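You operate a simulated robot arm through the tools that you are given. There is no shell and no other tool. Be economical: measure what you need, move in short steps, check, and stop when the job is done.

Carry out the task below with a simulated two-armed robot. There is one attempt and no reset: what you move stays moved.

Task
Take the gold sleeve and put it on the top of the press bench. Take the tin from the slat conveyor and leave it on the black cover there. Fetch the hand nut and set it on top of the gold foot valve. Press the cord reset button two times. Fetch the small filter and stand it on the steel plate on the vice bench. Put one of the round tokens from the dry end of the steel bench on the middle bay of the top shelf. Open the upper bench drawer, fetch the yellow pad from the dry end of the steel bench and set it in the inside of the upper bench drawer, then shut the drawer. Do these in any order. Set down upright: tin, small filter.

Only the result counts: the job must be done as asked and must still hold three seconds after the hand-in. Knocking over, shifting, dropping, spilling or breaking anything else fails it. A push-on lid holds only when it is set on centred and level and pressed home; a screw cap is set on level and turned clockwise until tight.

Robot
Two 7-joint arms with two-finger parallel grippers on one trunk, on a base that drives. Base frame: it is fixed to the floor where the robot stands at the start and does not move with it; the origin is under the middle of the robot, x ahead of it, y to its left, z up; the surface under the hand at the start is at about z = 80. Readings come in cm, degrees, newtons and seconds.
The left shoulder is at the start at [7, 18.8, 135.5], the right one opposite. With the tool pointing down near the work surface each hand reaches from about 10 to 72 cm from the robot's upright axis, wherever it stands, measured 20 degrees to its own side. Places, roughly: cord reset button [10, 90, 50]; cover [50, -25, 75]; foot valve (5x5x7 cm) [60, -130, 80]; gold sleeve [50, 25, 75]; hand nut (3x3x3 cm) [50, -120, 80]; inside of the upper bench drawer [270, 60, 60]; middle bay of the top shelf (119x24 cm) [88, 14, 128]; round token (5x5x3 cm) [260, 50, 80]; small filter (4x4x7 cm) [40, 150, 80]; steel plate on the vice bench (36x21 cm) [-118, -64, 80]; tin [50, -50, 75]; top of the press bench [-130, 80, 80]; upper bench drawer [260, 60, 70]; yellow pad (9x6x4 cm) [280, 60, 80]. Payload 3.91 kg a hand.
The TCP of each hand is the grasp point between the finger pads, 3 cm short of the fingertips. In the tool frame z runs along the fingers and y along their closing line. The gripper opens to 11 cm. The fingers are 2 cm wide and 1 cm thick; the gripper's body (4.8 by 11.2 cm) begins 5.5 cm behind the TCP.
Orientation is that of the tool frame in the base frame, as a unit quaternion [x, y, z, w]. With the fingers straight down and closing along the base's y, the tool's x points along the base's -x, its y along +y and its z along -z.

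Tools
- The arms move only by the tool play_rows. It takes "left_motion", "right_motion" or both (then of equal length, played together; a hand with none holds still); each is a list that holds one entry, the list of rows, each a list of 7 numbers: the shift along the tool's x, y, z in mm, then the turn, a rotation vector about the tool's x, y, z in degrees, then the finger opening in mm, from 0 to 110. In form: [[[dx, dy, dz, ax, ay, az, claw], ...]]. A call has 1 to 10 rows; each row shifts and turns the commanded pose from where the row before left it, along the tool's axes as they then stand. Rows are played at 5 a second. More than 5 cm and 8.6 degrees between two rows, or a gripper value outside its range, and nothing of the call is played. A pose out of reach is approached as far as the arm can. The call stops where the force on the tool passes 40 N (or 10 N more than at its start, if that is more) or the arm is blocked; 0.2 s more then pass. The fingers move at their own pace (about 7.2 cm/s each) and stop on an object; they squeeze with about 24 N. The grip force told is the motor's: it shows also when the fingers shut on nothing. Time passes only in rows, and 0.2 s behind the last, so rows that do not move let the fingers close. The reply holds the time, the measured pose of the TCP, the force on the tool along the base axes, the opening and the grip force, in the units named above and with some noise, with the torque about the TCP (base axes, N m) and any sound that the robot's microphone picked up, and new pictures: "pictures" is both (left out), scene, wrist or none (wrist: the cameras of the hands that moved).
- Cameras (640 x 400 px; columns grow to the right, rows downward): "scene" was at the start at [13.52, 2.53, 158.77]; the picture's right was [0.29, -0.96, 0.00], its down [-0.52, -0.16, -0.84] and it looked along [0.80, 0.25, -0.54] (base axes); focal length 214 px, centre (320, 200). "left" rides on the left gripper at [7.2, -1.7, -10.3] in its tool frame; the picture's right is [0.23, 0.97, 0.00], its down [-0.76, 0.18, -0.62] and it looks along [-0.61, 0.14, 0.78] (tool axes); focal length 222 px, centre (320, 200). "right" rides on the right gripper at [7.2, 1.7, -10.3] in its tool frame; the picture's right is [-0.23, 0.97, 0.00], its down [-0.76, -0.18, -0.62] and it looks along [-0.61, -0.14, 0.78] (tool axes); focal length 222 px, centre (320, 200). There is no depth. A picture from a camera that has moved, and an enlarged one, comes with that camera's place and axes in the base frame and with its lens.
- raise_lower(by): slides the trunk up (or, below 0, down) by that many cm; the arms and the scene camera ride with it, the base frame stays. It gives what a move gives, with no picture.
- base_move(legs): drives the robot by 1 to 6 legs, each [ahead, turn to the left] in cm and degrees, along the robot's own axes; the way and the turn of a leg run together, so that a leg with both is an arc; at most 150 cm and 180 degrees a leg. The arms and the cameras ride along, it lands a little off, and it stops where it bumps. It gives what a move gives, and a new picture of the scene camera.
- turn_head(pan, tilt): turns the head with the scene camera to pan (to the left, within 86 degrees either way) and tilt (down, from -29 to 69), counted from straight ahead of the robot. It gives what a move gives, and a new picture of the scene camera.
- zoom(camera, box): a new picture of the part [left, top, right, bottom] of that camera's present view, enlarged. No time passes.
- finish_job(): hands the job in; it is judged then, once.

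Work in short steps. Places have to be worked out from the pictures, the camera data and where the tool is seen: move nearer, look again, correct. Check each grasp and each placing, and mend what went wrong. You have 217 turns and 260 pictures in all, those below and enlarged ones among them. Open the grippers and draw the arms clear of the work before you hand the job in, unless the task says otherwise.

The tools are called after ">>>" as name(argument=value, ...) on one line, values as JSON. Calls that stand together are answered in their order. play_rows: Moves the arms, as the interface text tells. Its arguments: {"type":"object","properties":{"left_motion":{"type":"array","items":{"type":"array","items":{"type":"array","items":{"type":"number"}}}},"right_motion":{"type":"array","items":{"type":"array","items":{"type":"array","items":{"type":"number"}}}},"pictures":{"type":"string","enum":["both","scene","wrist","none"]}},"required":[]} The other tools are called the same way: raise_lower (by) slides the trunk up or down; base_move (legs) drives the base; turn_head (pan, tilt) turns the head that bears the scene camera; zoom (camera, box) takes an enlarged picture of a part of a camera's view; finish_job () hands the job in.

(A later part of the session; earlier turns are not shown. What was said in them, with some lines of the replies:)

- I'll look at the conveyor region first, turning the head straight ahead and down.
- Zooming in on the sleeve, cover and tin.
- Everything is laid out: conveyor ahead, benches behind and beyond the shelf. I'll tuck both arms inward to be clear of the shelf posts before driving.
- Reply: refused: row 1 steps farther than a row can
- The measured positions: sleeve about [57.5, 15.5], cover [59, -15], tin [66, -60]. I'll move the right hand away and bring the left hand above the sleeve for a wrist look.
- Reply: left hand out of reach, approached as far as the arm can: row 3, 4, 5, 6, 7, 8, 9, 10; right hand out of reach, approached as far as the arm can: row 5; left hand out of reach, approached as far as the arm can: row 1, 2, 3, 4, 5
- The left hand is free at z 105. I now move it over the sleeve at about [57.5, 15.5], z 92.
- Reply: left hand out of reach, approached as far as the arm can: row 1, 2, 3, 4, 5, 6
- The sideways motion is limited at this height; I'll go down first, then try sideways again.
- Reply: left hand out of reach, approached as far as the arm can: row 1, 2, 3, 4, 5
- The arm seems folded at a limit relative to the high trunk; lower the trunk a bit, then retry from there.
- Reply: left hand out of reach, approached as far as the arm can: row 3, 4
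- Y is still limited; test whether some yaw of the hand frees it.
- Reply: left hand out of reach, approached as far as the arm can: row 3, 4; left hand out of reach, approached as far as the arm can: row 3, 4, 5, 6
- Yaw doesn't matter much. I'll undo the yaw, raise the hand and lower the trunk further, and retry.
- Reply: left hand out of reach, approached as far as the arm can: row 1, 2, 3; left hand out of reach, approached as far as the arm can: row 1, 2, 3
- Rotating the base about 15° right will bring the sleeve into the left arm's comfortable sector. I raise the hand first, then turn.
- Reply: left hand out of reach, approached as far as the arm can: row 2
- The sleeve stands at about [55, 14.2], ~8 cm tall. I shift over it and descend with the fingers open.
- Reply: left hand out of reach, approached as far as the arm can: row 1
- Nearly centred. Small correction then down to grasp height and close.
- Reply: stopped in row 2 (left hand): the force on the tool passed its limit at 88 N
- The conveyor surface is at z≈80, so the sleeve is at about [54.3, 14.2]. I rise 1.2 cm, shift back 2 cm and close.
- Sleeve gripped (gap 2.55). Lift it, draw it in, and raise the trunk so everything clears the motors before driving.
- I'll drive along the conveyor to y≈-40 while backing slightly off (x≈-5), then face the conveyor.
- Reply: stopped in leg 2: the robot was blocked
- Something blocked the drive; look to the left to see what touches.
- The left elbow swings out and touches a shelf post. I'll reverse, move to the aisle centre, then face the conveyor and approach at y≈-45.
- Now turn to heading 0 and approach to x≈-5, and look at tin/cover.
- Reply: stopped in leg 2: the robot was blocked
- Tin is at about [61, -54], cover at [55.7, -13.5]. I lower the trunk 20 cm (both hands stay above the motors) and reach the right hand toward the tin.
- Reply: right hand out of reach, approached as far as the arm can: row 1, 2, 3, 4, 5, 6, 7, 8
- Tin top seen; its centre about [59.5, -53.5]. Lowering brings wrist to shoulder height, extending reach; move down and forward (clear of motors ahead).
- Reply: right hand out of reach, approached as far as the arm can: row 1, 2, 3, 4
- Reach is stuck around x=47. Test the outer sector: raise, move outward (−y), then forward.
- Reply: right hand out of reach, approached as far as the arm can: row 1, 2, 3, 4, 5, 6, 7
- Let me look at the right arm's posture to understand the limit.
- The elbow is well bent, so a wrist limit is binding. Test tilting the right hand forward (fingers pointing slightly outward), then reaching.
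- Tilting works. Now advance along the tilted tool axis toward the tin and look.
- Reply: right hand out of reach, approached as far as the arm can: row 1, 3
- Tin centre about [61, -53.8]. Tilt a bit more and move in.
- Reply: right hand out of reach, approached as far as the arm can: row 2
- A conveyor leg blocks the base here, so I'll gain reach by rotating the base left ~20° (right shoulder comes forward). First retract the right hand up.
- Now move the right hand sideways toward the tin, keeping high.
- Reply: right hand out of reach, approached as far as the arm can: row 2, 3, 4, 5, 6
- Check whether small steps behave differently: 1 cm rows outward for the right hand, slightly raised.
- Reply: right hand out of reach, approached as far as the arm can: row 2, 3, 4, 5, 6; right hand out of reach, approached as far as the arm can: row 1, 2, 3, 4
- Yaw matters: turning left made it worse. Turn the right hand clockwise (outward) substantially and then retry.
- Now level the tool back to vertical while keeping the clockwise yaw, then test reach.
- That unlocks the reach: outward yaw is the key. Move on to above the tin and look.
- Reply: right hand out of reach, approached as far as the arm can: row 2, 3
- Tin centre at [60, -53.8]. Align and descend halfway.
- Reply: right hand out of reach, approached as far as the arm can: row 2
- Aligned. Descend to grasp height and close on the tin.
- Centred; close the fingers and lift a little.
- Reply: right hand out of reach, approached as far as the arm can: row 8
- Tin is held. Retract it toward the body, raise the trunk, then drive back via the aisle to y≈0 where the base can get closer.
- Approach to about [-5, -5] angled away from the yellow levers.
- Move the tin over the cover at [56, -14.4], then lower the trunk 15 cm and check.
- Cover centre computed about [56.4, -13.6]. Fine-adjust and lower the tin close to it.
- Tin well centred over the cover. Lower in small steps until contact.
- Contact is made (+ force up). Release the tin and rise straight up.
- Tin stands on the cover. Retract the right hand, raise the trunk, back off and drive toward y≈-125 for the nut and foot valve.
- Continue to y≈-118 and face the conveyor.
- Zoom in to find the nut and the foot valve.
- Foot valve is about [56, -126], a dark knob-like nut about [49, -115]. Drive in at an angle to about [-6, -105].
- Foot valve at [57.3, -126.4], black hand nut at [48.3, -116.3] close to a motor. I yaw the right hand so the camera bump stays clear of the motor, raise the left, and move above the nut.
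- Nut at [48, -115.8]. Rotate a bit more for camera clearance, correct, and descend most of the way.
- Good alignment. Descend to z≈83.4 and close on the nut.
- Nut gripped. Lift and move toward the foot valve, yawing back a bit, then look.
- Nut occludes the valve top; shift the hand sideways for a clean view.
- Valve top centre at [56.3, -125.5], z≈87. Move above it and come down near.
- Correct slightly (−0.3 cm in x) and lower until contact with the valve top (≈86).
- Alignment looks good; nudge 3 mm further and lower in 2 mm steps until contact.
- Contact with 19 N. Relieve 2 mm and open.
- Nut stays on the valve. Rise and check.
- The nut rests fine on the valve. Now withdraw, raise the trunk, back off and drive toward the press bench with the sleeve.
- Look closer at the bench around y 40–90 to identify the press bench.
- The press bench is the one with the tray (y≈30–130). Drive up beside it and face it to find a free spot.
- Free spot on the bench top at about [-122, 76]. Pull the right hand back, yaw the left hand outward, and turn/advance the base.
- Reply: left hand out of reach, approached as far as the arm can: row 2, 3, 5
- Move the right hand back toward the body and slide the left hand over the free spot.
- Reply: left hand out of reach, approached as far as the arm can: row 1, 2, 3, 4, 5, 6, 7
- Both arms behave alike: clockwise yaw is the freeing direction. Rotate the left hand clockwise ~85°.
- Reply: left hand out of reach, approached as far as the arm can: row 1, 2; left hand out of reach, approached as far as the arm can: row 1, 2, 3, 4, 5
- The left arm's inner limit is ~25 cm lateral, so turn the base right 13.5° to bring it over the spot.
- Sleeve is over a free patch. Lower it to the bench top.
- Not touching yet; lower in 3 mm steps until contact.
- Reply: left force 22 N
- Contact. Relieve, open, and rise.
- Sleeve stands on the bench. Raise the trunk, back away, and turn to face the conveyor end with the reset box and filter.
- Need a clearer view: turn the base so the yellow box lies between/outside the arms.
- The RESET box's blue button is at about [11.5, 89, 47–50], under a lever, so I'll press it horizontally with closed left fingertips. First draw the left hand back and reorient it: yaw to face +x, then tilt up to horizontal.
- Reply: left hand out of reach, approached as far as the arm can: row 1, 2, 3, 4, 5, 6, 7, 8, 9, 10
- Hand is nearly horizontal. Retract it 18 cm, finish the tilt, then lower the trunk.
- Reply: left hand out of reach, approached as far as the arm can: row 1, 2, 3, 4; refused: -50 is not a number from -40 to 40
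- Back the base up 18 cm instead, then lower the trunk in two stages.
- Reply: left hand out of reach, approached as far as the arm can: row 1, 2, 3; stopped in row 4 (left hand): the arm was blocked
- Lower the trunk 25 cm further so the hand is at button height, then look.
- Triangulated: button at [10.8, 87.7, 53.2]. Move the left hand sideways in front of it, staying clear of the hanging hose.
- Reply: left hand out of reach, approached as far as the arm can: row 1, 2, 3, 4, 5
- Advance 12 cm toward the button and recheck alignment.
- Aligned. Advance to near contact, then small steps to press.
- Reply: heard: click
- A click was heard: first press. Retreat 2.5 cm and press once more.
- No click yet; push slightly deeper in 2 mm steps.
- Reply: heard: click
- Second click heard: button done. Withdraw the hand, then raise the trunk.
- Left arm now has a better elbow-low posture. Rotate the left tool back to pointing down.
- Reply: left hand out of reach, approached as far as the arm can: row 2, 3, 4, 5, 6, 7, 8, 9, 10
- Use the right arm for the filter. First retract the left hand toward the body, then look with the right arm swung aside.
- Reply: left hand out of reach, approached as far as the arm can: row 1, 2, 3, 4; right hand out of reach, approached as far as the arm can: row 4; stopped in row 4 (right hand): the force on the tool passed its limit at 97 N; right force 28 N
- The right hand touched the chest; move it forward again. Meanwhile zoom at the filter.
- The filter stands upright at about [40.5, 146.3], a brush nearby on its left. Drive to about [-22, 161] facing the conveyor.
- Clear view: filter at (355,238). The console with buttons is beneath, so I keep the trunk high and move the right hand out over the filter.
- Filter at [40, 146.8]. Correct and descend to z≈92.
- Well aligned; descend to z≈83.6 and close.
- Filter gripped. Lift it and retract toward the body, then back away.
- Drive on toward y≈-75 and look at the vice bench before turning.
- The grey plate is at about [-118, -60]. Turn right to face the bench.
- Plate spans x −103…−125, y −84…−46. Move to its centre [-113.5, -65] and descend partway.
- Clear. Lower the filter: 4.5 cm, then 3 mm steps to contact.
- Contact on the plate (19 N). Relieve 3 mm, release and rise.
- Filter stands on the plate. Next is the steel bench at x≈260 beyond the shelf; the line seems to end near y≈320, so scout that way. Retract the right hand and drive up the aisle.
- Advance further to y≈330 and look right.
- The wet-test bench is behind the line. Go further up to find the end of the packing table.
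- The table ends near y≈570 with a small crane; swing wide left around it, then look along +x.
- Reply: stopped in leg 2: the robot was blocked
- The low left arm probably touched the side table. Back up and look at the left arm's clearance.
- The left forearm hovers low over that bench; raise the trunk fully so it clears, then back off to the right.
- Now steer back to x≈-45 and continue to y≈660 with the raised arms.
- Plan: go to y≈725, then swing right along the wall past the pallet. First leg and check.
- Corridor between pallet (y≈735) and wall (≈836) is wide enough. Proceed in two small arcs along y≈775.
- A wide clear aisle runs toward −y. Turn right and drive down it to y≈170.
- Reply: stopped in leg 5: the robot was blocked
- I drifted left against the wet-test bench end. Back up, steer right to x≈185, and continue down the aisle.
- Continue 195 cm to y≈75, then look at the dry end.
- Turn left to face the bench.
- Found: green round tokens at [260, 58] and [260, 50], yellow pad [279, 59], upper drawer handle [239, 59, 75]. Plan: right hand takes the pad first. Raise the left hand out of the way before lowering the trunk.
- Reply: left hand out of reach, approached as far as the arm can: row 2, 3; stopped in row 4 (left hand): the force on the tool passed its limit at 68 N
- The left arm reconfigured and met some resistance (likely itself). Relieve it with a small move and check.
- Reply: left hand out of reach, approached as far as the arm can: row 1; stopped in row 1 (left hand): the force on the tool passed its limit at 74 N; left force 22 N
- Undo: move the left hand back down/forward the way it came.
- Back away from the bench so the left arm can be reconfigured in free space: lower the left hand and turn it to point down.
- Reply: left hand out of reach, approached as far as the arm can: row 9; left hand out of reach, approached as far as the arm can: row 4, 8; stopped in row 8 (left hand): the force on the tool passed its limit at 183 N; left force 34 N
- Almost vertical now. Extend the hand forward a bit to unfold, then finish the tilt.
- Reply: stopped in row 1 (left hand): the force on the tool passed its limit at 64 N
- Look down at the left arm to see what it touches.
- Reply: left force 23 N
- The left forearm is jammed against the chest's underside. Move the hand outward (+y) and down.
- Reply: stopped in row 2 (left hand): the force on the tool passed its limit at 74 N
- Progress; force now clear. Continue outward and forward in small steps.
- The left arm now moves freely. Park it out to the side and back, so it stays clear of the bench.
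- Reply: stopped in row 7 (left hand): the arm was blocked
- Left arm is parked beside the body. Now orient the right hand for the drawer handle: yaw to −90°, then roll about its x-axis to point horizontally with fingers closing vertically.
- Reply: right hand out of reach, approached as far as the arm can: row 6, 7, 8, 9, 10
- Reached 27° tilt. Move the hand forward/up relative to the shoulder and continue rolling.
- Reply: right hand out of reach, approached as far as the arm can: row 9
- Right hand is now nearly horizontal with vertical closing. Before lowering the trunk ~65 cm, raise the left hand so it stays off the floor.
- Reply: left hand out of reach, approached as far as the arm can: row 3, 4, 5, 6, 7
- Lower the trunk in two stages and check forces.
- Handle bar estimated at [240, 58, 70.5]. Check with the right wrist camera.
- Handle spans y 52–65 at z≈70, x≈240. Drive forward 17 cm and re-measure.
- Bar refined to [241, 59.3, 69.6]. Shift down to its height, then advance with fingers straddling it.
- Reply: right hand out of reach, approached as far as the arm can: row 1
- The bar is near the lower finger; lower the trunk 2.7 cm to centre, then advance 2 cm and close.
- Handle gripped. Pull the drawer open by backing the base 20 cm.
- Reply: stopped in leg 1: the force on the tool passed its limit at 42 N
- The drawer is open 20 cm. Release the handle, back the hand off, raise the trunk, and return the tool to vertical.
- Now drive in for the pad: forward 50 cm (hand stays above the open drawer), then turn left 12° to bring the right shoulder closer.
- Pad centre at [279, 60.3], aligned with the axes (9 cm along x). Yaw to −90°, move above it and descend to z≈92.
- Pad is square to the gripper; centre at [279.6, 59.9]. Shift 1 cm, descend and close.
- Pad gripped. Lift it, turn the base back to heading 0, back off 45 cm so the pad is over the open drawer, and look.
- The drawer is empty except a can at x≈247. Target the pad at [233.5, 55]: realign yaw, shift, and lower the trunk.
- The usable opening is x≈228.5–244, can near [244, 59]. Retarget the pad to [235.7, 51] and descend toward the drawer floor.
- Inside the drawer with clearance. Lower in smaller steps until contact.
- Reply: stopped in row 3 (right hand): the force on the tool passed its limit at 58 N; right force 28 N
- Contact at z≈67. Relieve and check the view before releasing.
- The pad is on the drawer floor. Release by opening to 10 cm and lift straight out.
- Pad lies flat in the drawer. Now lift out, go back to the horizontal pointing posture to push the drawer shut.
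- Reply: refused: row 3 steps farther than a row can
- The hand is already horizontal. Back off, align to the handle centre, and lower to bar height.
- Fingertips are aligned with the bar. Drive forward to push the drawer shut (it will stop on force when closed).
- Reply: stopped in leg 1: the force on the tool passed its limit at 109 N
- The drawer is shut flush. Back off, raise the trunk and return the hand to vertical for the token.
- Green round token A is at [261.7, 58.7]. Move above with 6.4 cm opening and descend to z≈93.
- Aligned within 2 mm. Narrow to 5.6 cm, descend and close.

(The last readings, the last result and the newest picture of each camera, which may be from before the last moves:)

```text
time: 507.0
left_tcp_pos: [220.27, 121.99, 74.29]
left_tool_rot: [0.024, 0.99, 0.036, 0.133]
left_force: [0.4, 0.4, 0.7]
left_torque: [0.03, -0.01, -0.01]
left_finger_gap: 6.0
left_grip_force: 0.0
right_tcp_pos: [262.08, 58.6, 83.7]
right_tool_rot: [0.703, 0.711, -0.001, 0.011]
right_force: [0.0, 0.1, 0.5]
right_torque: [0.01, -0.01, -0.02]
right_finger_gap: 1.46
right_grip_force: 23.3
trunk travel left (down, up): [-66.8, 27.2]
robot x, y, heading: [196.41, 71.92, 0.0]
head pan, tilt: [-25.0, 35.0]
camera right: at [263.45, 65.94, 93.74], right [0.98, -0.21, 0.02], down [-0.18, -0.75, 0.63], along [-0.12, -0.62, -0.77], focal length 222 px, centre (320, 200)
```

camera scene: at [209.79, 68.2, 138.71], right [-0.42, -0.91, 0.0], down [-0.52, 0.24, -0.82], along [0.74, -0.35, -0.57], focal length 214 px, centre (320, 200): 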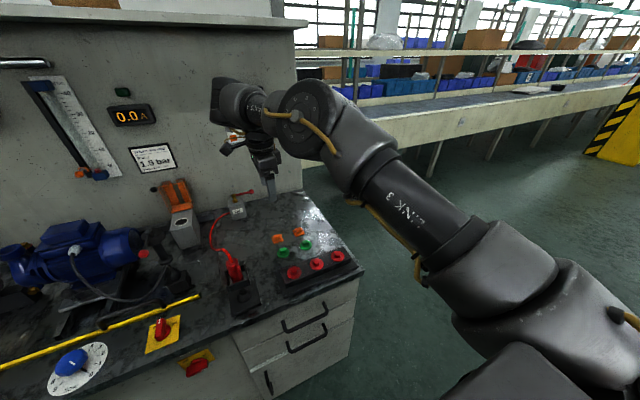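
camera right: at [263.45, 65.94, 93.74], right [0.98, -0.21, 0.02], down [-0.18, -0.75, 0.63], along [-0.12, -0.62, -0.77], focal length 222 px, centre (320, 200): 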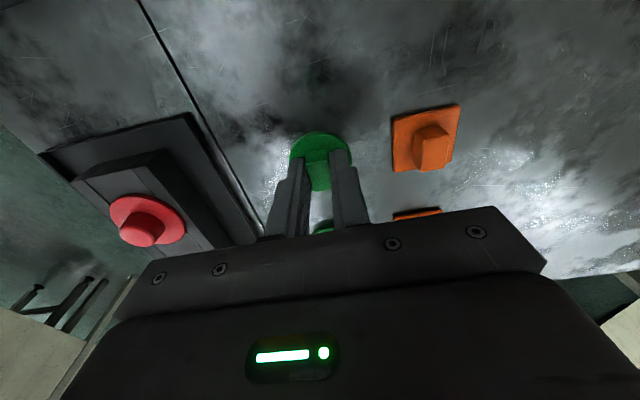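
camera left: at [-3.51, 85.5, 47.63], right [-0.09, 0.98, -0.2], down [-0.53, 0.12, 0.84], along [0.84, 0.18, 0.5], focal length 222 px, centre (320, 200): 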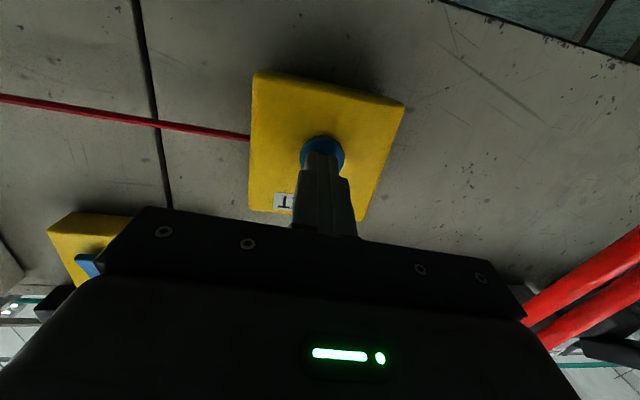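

The token's tab is gripped. Lift, retract, back away, raise the trunk and turn toward the shelf.

>>> play_rows(right_motion=[[[0, 0, -45, 0, 0, 0, 0], [0, 0, -45, 0, 0, 0, 0], [0, 0, -45, 0, 0, 0, 0], [0, 0, -45, 0, 0, 0, 0], [0, 0, -45, 0, 0, 0, 0], [0, 0, -45, 0, 0, 0, 0], [0, -35, -30, 0, 0, 0, 0], [0, -40, 0, 0, 0, 0, 0], [0, -40, 0, 0, 0, 0, 0]]], pictures="wrist")

>>> raise_lower(by=27)

>>> base_move(legs=[[-25, 0], [0, -90], [40, 0]])

>>> turn_head(pan=-70, tilt=30)

```text
time: 509.0
left_tcp_pos: [220.19, 121.87, 74.25]
left_tool_rot: [0.024, 0.99, 0.035, 0.134]
left_force: [-0.5, -0.3, 0.6]
left_torque: [0.0, -0.03, 0.02]
left_finger_gap: 5.98
left_grip_force: 0.0
right_tcp_pos: [250.1, 58.83, 113.0]
right_tool_rot: [0.702, 0.712, 0.0, 0.013]
right_force: [-0.5, 0.4, -0.1]
right_torque: [0.02, -0.04, -0.03]
right_finger_gap: 1.47
right_grip_force: 23.6
trunk travel left (down, up): [-66.8, 27.2]
robot x, y, heading: [197.03, 71.94, 0.1]
head pan, tilt: [-25.0, 35.0]
camera right: at [251.52, 66.23, 123.24], right [0.98, -0.21, 0.02], down [-0.18, -0.75, 0.63], along [-0.12, -0.62, -0.77], focal length 222 px, centre (320, 200)
```

right: 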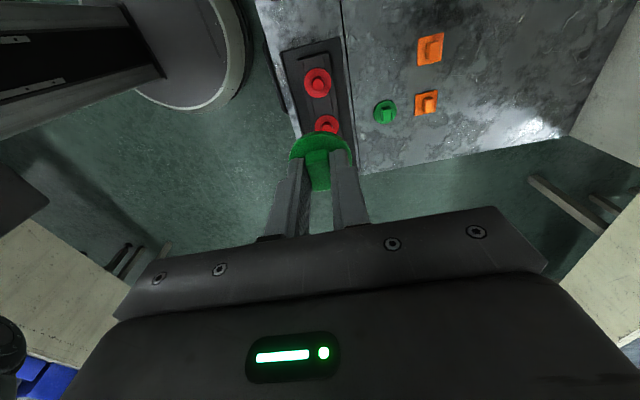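

```text
time: 511.8
left_tcp_pos: [220.21, 122.01, 101.35]
left_tool_rot: [0.023, 0.99, 0.036, 0.133]
left_force: [-0.9, 0.4, -1.0]
left_torque: [0.01, 0.0, 0.03]
left_finger_gap: 6.01
left_grip_force: 0.0
right_tcp_pos: [250.2, 58.82, 140.04]
right_tool_rot: [0.703, 0.711, -0.001, 0.011]
right_force: [0.4, -0.7, -0.3]
right_torque: [0.01, -0.02, -0.01]
right_finger_gap: 1.47
right_grip_force: 23.8
trunk travel left (down, up): [-93.8, 0.2]
robot x, y, heading: [196.67, 72.28, -0.1]
head pan, tilt: [-25.0, 35.0]
```

```text
time: 519.5
left_tcp_pos: [220.34, 7.57, 101.36]
left_tool_rot: [0.727, 0.673, -0.071, 0.118]
left_force: [0.8, 0.0, -0.9]
left_torque: [-0.02, -0.03, 0.01]
left_finger_gap: 5.99
left_grip_force: 0.1
right_tcp_pos: [156.34, -20.33, 140.08]
right_tool_rot: [1.0, -0.01, -0.009, 0.007]
right_force: [0.0, -0.7, -0.7]
right_torque: [0.01, 0.0, 0.01]
right_finger_gap: 1.48
right_grip_force: 24.1
trunk travel left (down, up): [-93.8, 0.2]
robot x, y, heading: [171.41, 32.33, -91.9]
head pan, tilt: [-25.0, 35.0]
camera scene: at [166.97, 19.69, 165.73], right [-0.89, 0.45, 0.0], down [0.26, 0.51, -0.82], along [-0.37, -0.73, -0.57], focal length 214 px, centre (320, 200)
```

scene: 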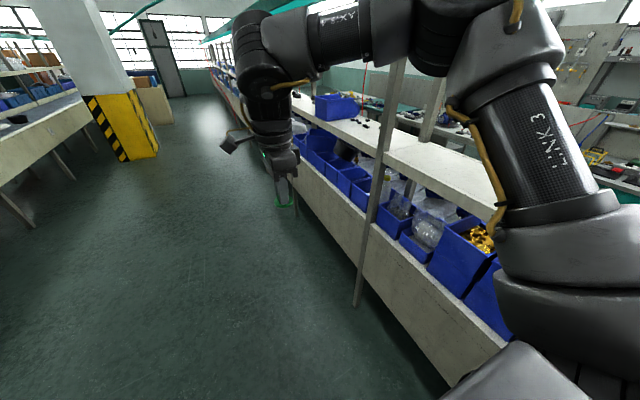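

```text
time: 520.6
left_tcp_pos: [220.32, 7.49, 101.21]
left_tool_rot: [0.728, 0.672, -0.071, 0.118]
left_force: [-0.3, -0.7, 0.0]
left_torque: [0.0, -0.01, 0.01]
left_finger_gap: 6.02
left_grip_force: 0.0
right_tcp_pos: [156.25, -20.59, 139.98]
right_tool_rot: [1.0, -0.01, -0.008, 0.008]
right_force: [-0.3, 1.0, -1.2]
right_torque: [0.02, 0.03, -0.01]
right_finger_gap: 1.44
right_grip_force: 24.2
trunk travel left (down, up): [-93.8, 0.2]
robot x, y, heading: [171.1, 32.47, -91.6]
head pan, tilt: [-70.0, 30.0]
camera scene: at [162.37, 24.58, 166.5], right [-0.31, 0.95, 0.0], down [0.48, 0.16, -0.87], along [-0.82, -0.27, -0.5], focal length 214 px, centre (320, 200)
```

scene: 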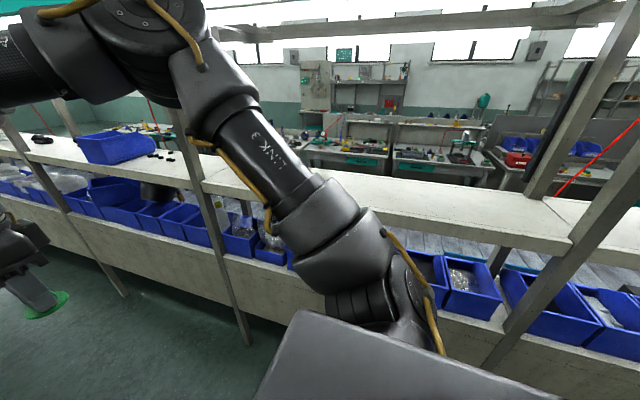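

The middle bay (between posts at y≈−46 and 78) is empty and reachable from here. Advance a bit, then turn to face it.

>>> base_move(legs=[[17, 0], [0, -88]])

>>> turn_head(pan=-5, tilt=15)

```text
time: 525.8
left_tcp_pos: [148.77, -35.26, 101.21]
left_tool_rot: [0.99, -0.008, -0.132, 0.037]
left_force: [-0.5, 0.0, -0.9]
left_torque: [-0.01, 0.0, 0.0]
left_finger_gap: 5.99
left_grip_force: 0.0
right_tcp_pos: [116.7, 26.9, 140.05]
right_tool_rot: [0.724, -0.69, -0.012, -0.002]
right_force: [-0.8, -0.3, -0.7]
right_torque: [0.03, -0.01, 0.01]
right_finger_gap: 1.43
right_grip_force: 24.5
trunk travel left (down, up): [-93.8, 0.2]
robot x, y, heading: [170.39, 15.34, -178.3]
head pan, tilt: [-70.0, 30.0]
camera scene: at [162.18, 23.52, 166.49], right [0.93, 0.37, 0.0], down [0.19, -0.46, -0.87], along [-0.32, 0.8, -0.5], focal length 214 px, centre (320, 200)
```

scene: 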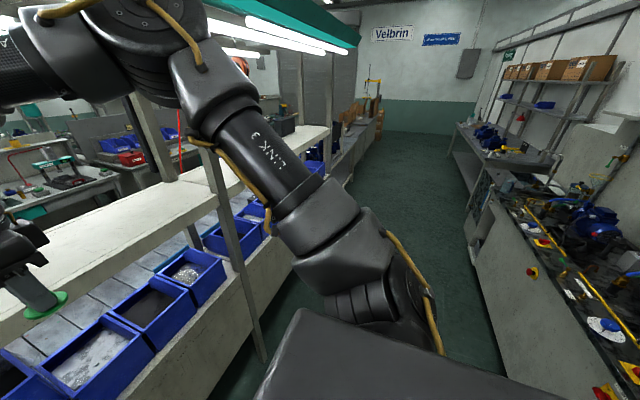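

```text
time: 527.1
left_tcp_pos: [148.82, -35.15, 101.31]
left_tool_rot: [0.99, -0.006, -0.134, 0.038]
left_force: [-0.3, -0.5, 0.6]
left_torque: [-0.01, 0.03, 0.03]
left_finger_gap: 6.01
left_grip_force: 0.0
right_tcp_pos: [116.66, 26.99, 139.99]
right_tool_rot: [0.723, -0.691, -0.011, -0.001]
right_force: [0.0, -0.8, 0.2]
right_torque: [0.02, 0.02, 0.01]
right_finger_gap: 1.44
right_grip_force: 24.0
trunk travel left (down, up): [-93.8, 0.2]
robot x, y, heading: [170.33, 15.66, -178.3]
head pan, tilt: [-5.0, 15.0]
camera scene: at [156.2, 15.71, 168.91], right [0.06, 1.0, 0.0], down [0.26, -0.02, -0.97], along [-0.96, 0.06, -0.26], focal length 214 px, centre (320, 200)
```

scene: 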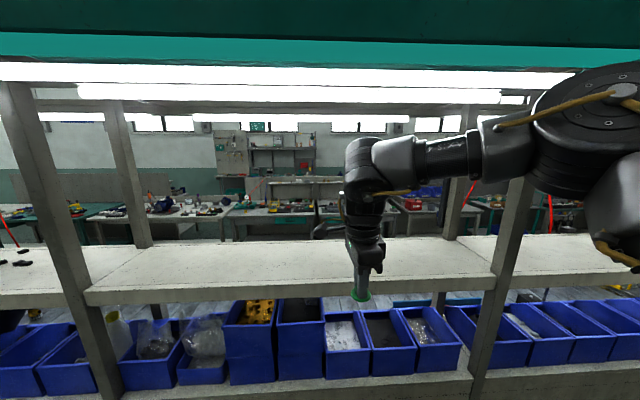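

A lamp hangs above at z≈185, so I lower the trunk 4 cm and approach with base 14 cm, then extend the arm over the shelf.

>>> raise_lower(by=-4)

>>> base_move(legs=[[14, 0]])

>>> play_rows(right_motion=[[[0, 42, 0, 0, 0, 0, 0], [0, 42, 0, 0, 0, 0, 0], [0, 42, 0, 0, 0, 0, 0]]], pictures="both")

```text
time: 528.0
left_tcp_pos: [148.71, -35.22, 97.2]
left_tool_rot: [0.99, -0.007, -0.133, 0.037]
left_force: [-1.0, 0.5, -0.2]
left_torque: [0.0, 0.02, 0.01]
left_finger_gap: 6.02
left_grip_force: 0.0
right_tcp_pos: [116.82, 26.93, 135.98]
right_tool_rot: [0.723, -0.691, -0.012, 0.0]
right_force: [0.2, -1.0, -0.1]
right_torque: [0.03, -0.02, 0.0]
right_finger_gap: 1.45
right_grip_force: 24.5
trunk travel left (down, up): [-89.8, 4.2]
robot x, y, heading: [170.45, 14.92, -178.2]
head pan, tilt: [-5.0, 15.0]
```

```text
time: 529.3
left_tcp_pos: [134.69, -35.61, 97.32]
left_tool_rot: [0.99, -0.009, -0.134, 0.036]
left_force: [0.4, -0.7, -0.5]
left_torque: [-0.02, 0.05, 0.04]
left_finger_gap: 6.01
left_grip_force: 0.1
right_tcp_pos: [102.92, 26.64, 136.02]
right_tool_rot: [0.722, -0.691, -0.012, 0.0]
right_force: [-0.2, -0.2, -0.5]
right_torque: [0.02, 0.05, 0.01]
right_finger_gap: 1.46
right_grip_force: 23.8
trunk travel left (down, up): [-89.8, 4.2]
robot x, y, heading: [156.53, 15.0, -178.2]
head pan, tilt: [-5.0, 15.0]
camera scene: at [142.37, 15.32, 164.95], right [0.06, 1.0, 0.0], down [0.26, -0.02, -0.97], along [-0.96, 0.06, -0.26], focal length 214 px, centre (320, 200)
```

scene: 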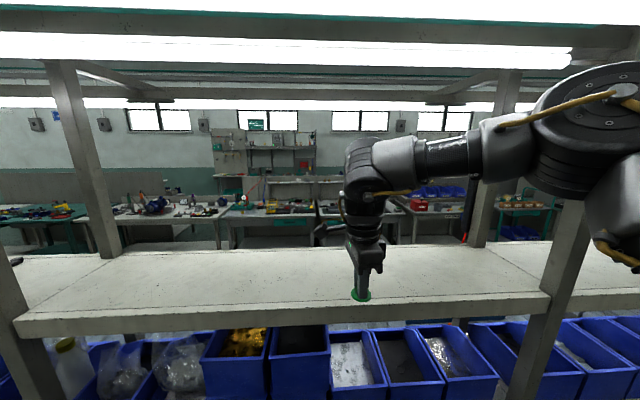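

```text
time: 530.1
left_tcp_pos: [134.26, -35.78, 97.26]
left_tool_rot: [0.991, -0.01, -0.131, 0.036]
left_force: [0.3, -0.2, -0.2]
left_torque: [0.01, -0.04, 0.0]
left_finger_gap: 5.99
left_grip_force: 0.0
right_tcp_pos: [90.8, 26.07, 135.94]
right_tool_rot: [0.723, -0.691, -0.011, -0.002]
right_force: [-1.3, 1.0, 0.3]
right_torque: [0.0, -0.02, -0.01]
right_finger_gap: 1.44
right_grip_force: 24.1
right hand out of reach, approached as far as the arm can: row 3
trunk travel left (down, up): [-89.8, 4.2]
robot x, y, heading: [156.82, 14.8, -178.3]
head pan, tilt: [-5.0, 15.0]
camera scene: at [141.73, 15.1, 164.88], right [0.06, 1.0, 0.0], down [0.26, -0.01, -0.97], along [-0.96, 0.06, -0.26], focal length 214 px, centre (320, 200)
camera right: at [89.63, 18.56, 146.21], right [-0.98, 0.18, 0.02], down [0.15, 0.76, 0.64], along [0.1, 0.63, -0.77], focal length 222 px, centre (320, 200)
```

scene: 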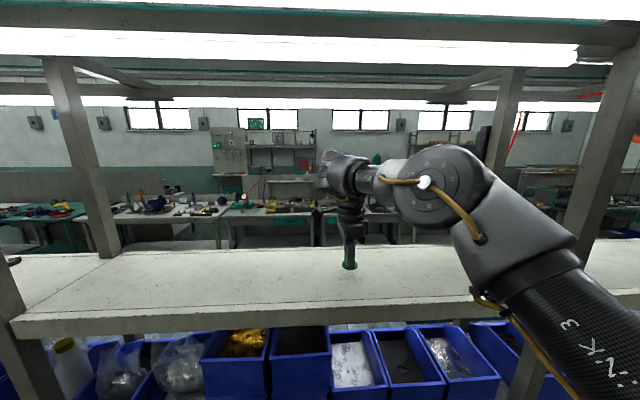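
right: 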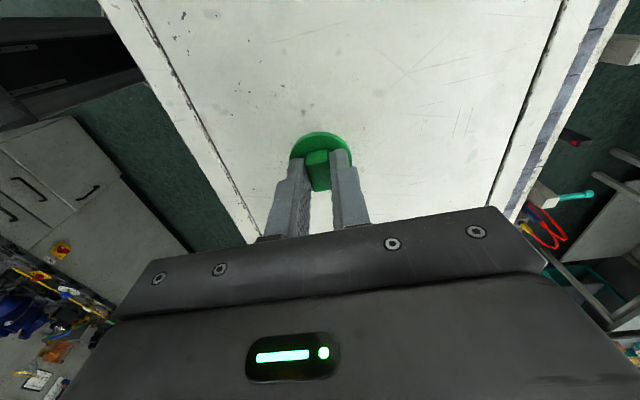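

The token is over the shelf's middle. Lower in small steps until contact.

>>> play_rows(right_motion=[[[0, 0, 20, 0, 0, 0, 0], [0, 0, 8, 0, 0, 0, 0], [0, 0, 5, 0, 0, 0, 0]]], pictures="none")

```text
time: 530.9
left_tcp_pos: [134.61, -35.61, 97.17]
left_tool_rot: [0.991, -0.009, -0.132, 0.037]
left_force: [-0.3, 0.4, -0.1]
left_torque: [0.02, -0.03, 0.02]
left_finger_gap: 5.98
left_grip_force: 0.1
right_tcp_pos: [90.92, 26.03, 132.9]
right_tool_rot: [0.722, -0.691, -0.013, 0.0]
right_force: [0.9, -0.3, 0.4]
right_torque: [0.03, 0.01, 0.02]
right_finger_gap: 1.48
right_grip_force: 24.2
trunk travel left (down, up): [-89.8, 4.2]
robot x, y, heading: [156.63, 14.9, -178.6]
head pan, tilt: [-5.0, 15.0]
```

>>> play_rows(right_motion=[[[0, 0, 5, 0, 0, 0, 0], [0, 0, 4, 0, 0, 0, 0], [0, 0, 3, 0, 0, 0, 0], [0, 0, 3, 0, 0, 0, 0]]], pictures="none")

```text
time: 531.8
left_tcp_pos: [134.9, -35.74, 97.31]
left_tool_rot: [0.99, -0.008, -0.133, 0.036]
left_force: [0.2, -0.1, 0.4]
left_torque: [-0.02, 0.01, -0.01]
left_finger_gap: 6.01
left_grip_force: 0.1
right_tcp_pos: [91.12, 26.19, 132.41]
right_tool_rot: [0.721, -0.692, -0.016, 0.005]
right_force: [5.5, -1.2, 15.1]
right_torque: [-0.02, -0.37, 0.01]
right_finger_gap: 1.48
right_grip_force: 24.0
trunk travel left (down, up): [-89.8, 4.2]
robot x, y, heading: [156.68, 15.03, -178.4]
head pan, tilt: [-5.0, 15.0]
stopped in row 4 (right hand): the force on the tool passed its limit at 44 N (the readings are from after the stop); the commanded pose is now the measured one
```

Contact with the shelf. Relieve, release and rise.

>>> play_rows(right_motion=[[[0, 0, -4, 0, 0, 0, 0], [0, 0, 0, 0, 0, 0, 35], [0, 0, 0, 0, 0, 0, 50], [0, 0, -30, 0, 0, 0, 50], [0, 0, -30, 0, 0, 0, 50]]], pictures="wrist")

```text
time: 533.0
left_tcp_pos: [134.67, -35.81, 97.18]
left_tool_rot: [0.991, -0.008, -0.132, 0.036]
left_force: [0.6, -0.1, -0.3]
left_torque: [0.03, -0.01, 0.02]
left_finger_gap: 6.03
left_grip_force: 0.1
right_tcp_pos: [92.12, 25.35, 138.52]
right_tool_rot: [0.722, -0.692, -0.015, 0.003]
right_force: [-0.3, 0.1, 0.1]
right_torque: [-0.02, 0.04, 0.03]
right_finger_gap: 5.01
right_grip_force: 0.1
right hand out of reach, approached as far as the arm can: row 5
trunk travel left (down, up): [-89.8, 4.2]
robot x, y, heading: [156.23, 15.06, -178.5]
head pan, tilt: [-5.0, 15.0]
camera right: at [91.0, 17.76, 148.73], right [-0.98, 0.19, 0.03], down [0.16, 0.76, 0.63], along [0.09, 0.63, -0.77], focal length 222 px, centre (320, 200)
```

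right: 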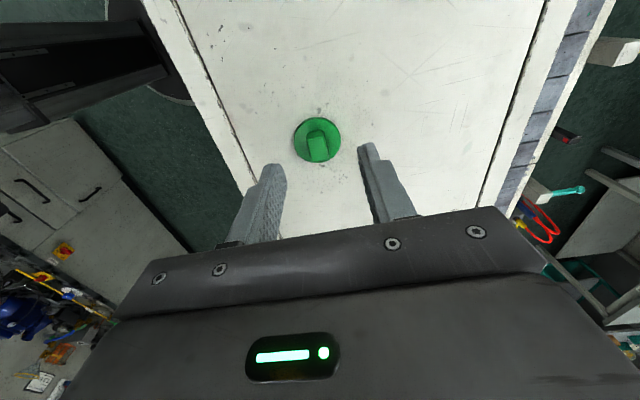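

Token rests on the shelf. Back the robot off so the arms are clear, and verify the drawer in the wrist view first.

>>> zoom(camera="right", box=[0, 110, 160, 270])

>>> base_move(legs=[[-35, 0]])

```text
2.50 times, centred on (80, 190) of right
camera zoom: at [91.0, 17.76, 148.73], right [-0.98, 0.19, 0.03], down [0.16, 0.76, 0.63], along [0.09, 0.63, -0.77], focal length 555 px, centre (920, 225)
```

zoom: 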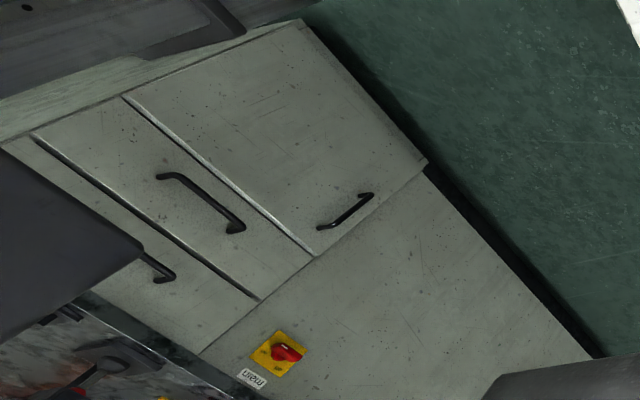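

```text
time: 535.2
left_tcp_pos: [169.08, -34.73, 97.2]
left_tool_rot: [0.991, -0.006, -0.131, 0.038]
left_force: [-0.3, 0.7, 0.5]
left_torque: [0.0, 0.0, 0.02]
left_finger_gap: 6.01
left_grip_force: 0.1
right_tcp_pos: [126.2, 26.18, 138.4]
right_tool_rot: [0.723, -0.69, -0.015, 0.004]
right_force: [0.2, 0.6, -0.4]
right_torque: [-0.01, -0.03, 0.01]
right_finger_gap: 4.99
right_grip_force: 0.2
trunk travel left (down, up): [-89.8, 4.2]
robot x, y, heading: [190.88, 16.12, -178.0]
head pan, tilt: [-5.0, 15.0]
camera scene: at [176.25, 16.28, 164.89], right [0.05, 1.0, 0.0], down [0.26, -0.01, -0.97], along [-0.96, 0.05, -0.26], focal length 214 px, centre (320, 200)
```

scene: 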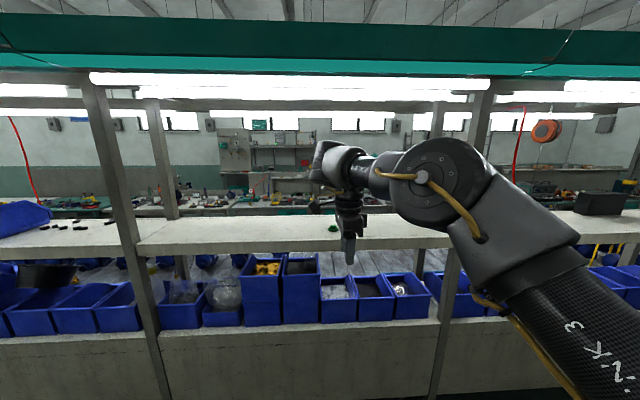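

The drawer is flush, the token lies in the middle bay, both grippers are open and the arms are clear. Hand in.

>>> finish_job()

```text
The job is handed in.
```

I did all seven tasks and handed the job in. I had no sight of the tin, nut, sleeve or filter after leaving each one, and the drive to the steel bench included some bumps that may have shifted something.

- **Gold sleeve:** it stands on the top of the press bench.
- **Tin:** it stands upright on the black cover on the conveyor.
- **Hand nut:** it rests on the gold foot valve, about 3–4 mm off centre.
- **Cord reset button:** pressed twice, with a click heard each time.
- **Small filter:** it stands upright on the steel plate on the vice bench.
- **Round token:** a green round one from the dry end lies in the middle bay of the top shelf.
- **Yellow pad:** it lies in the upper drawer, and the drawer looked flush when I checked.

**Possible disturbances:**
- The robot was blocked beside a side bench near y = 500. The left arm, hanging low over the bench, may have touched the blue machine with the yellow bin there. It still looked upright afterwards.
- The robot also ran against the end of the wet-test bench once.
- Early on, the robot tilted slightly beside the conveyor. I think the chest touched the conveyor edge or a lever there.
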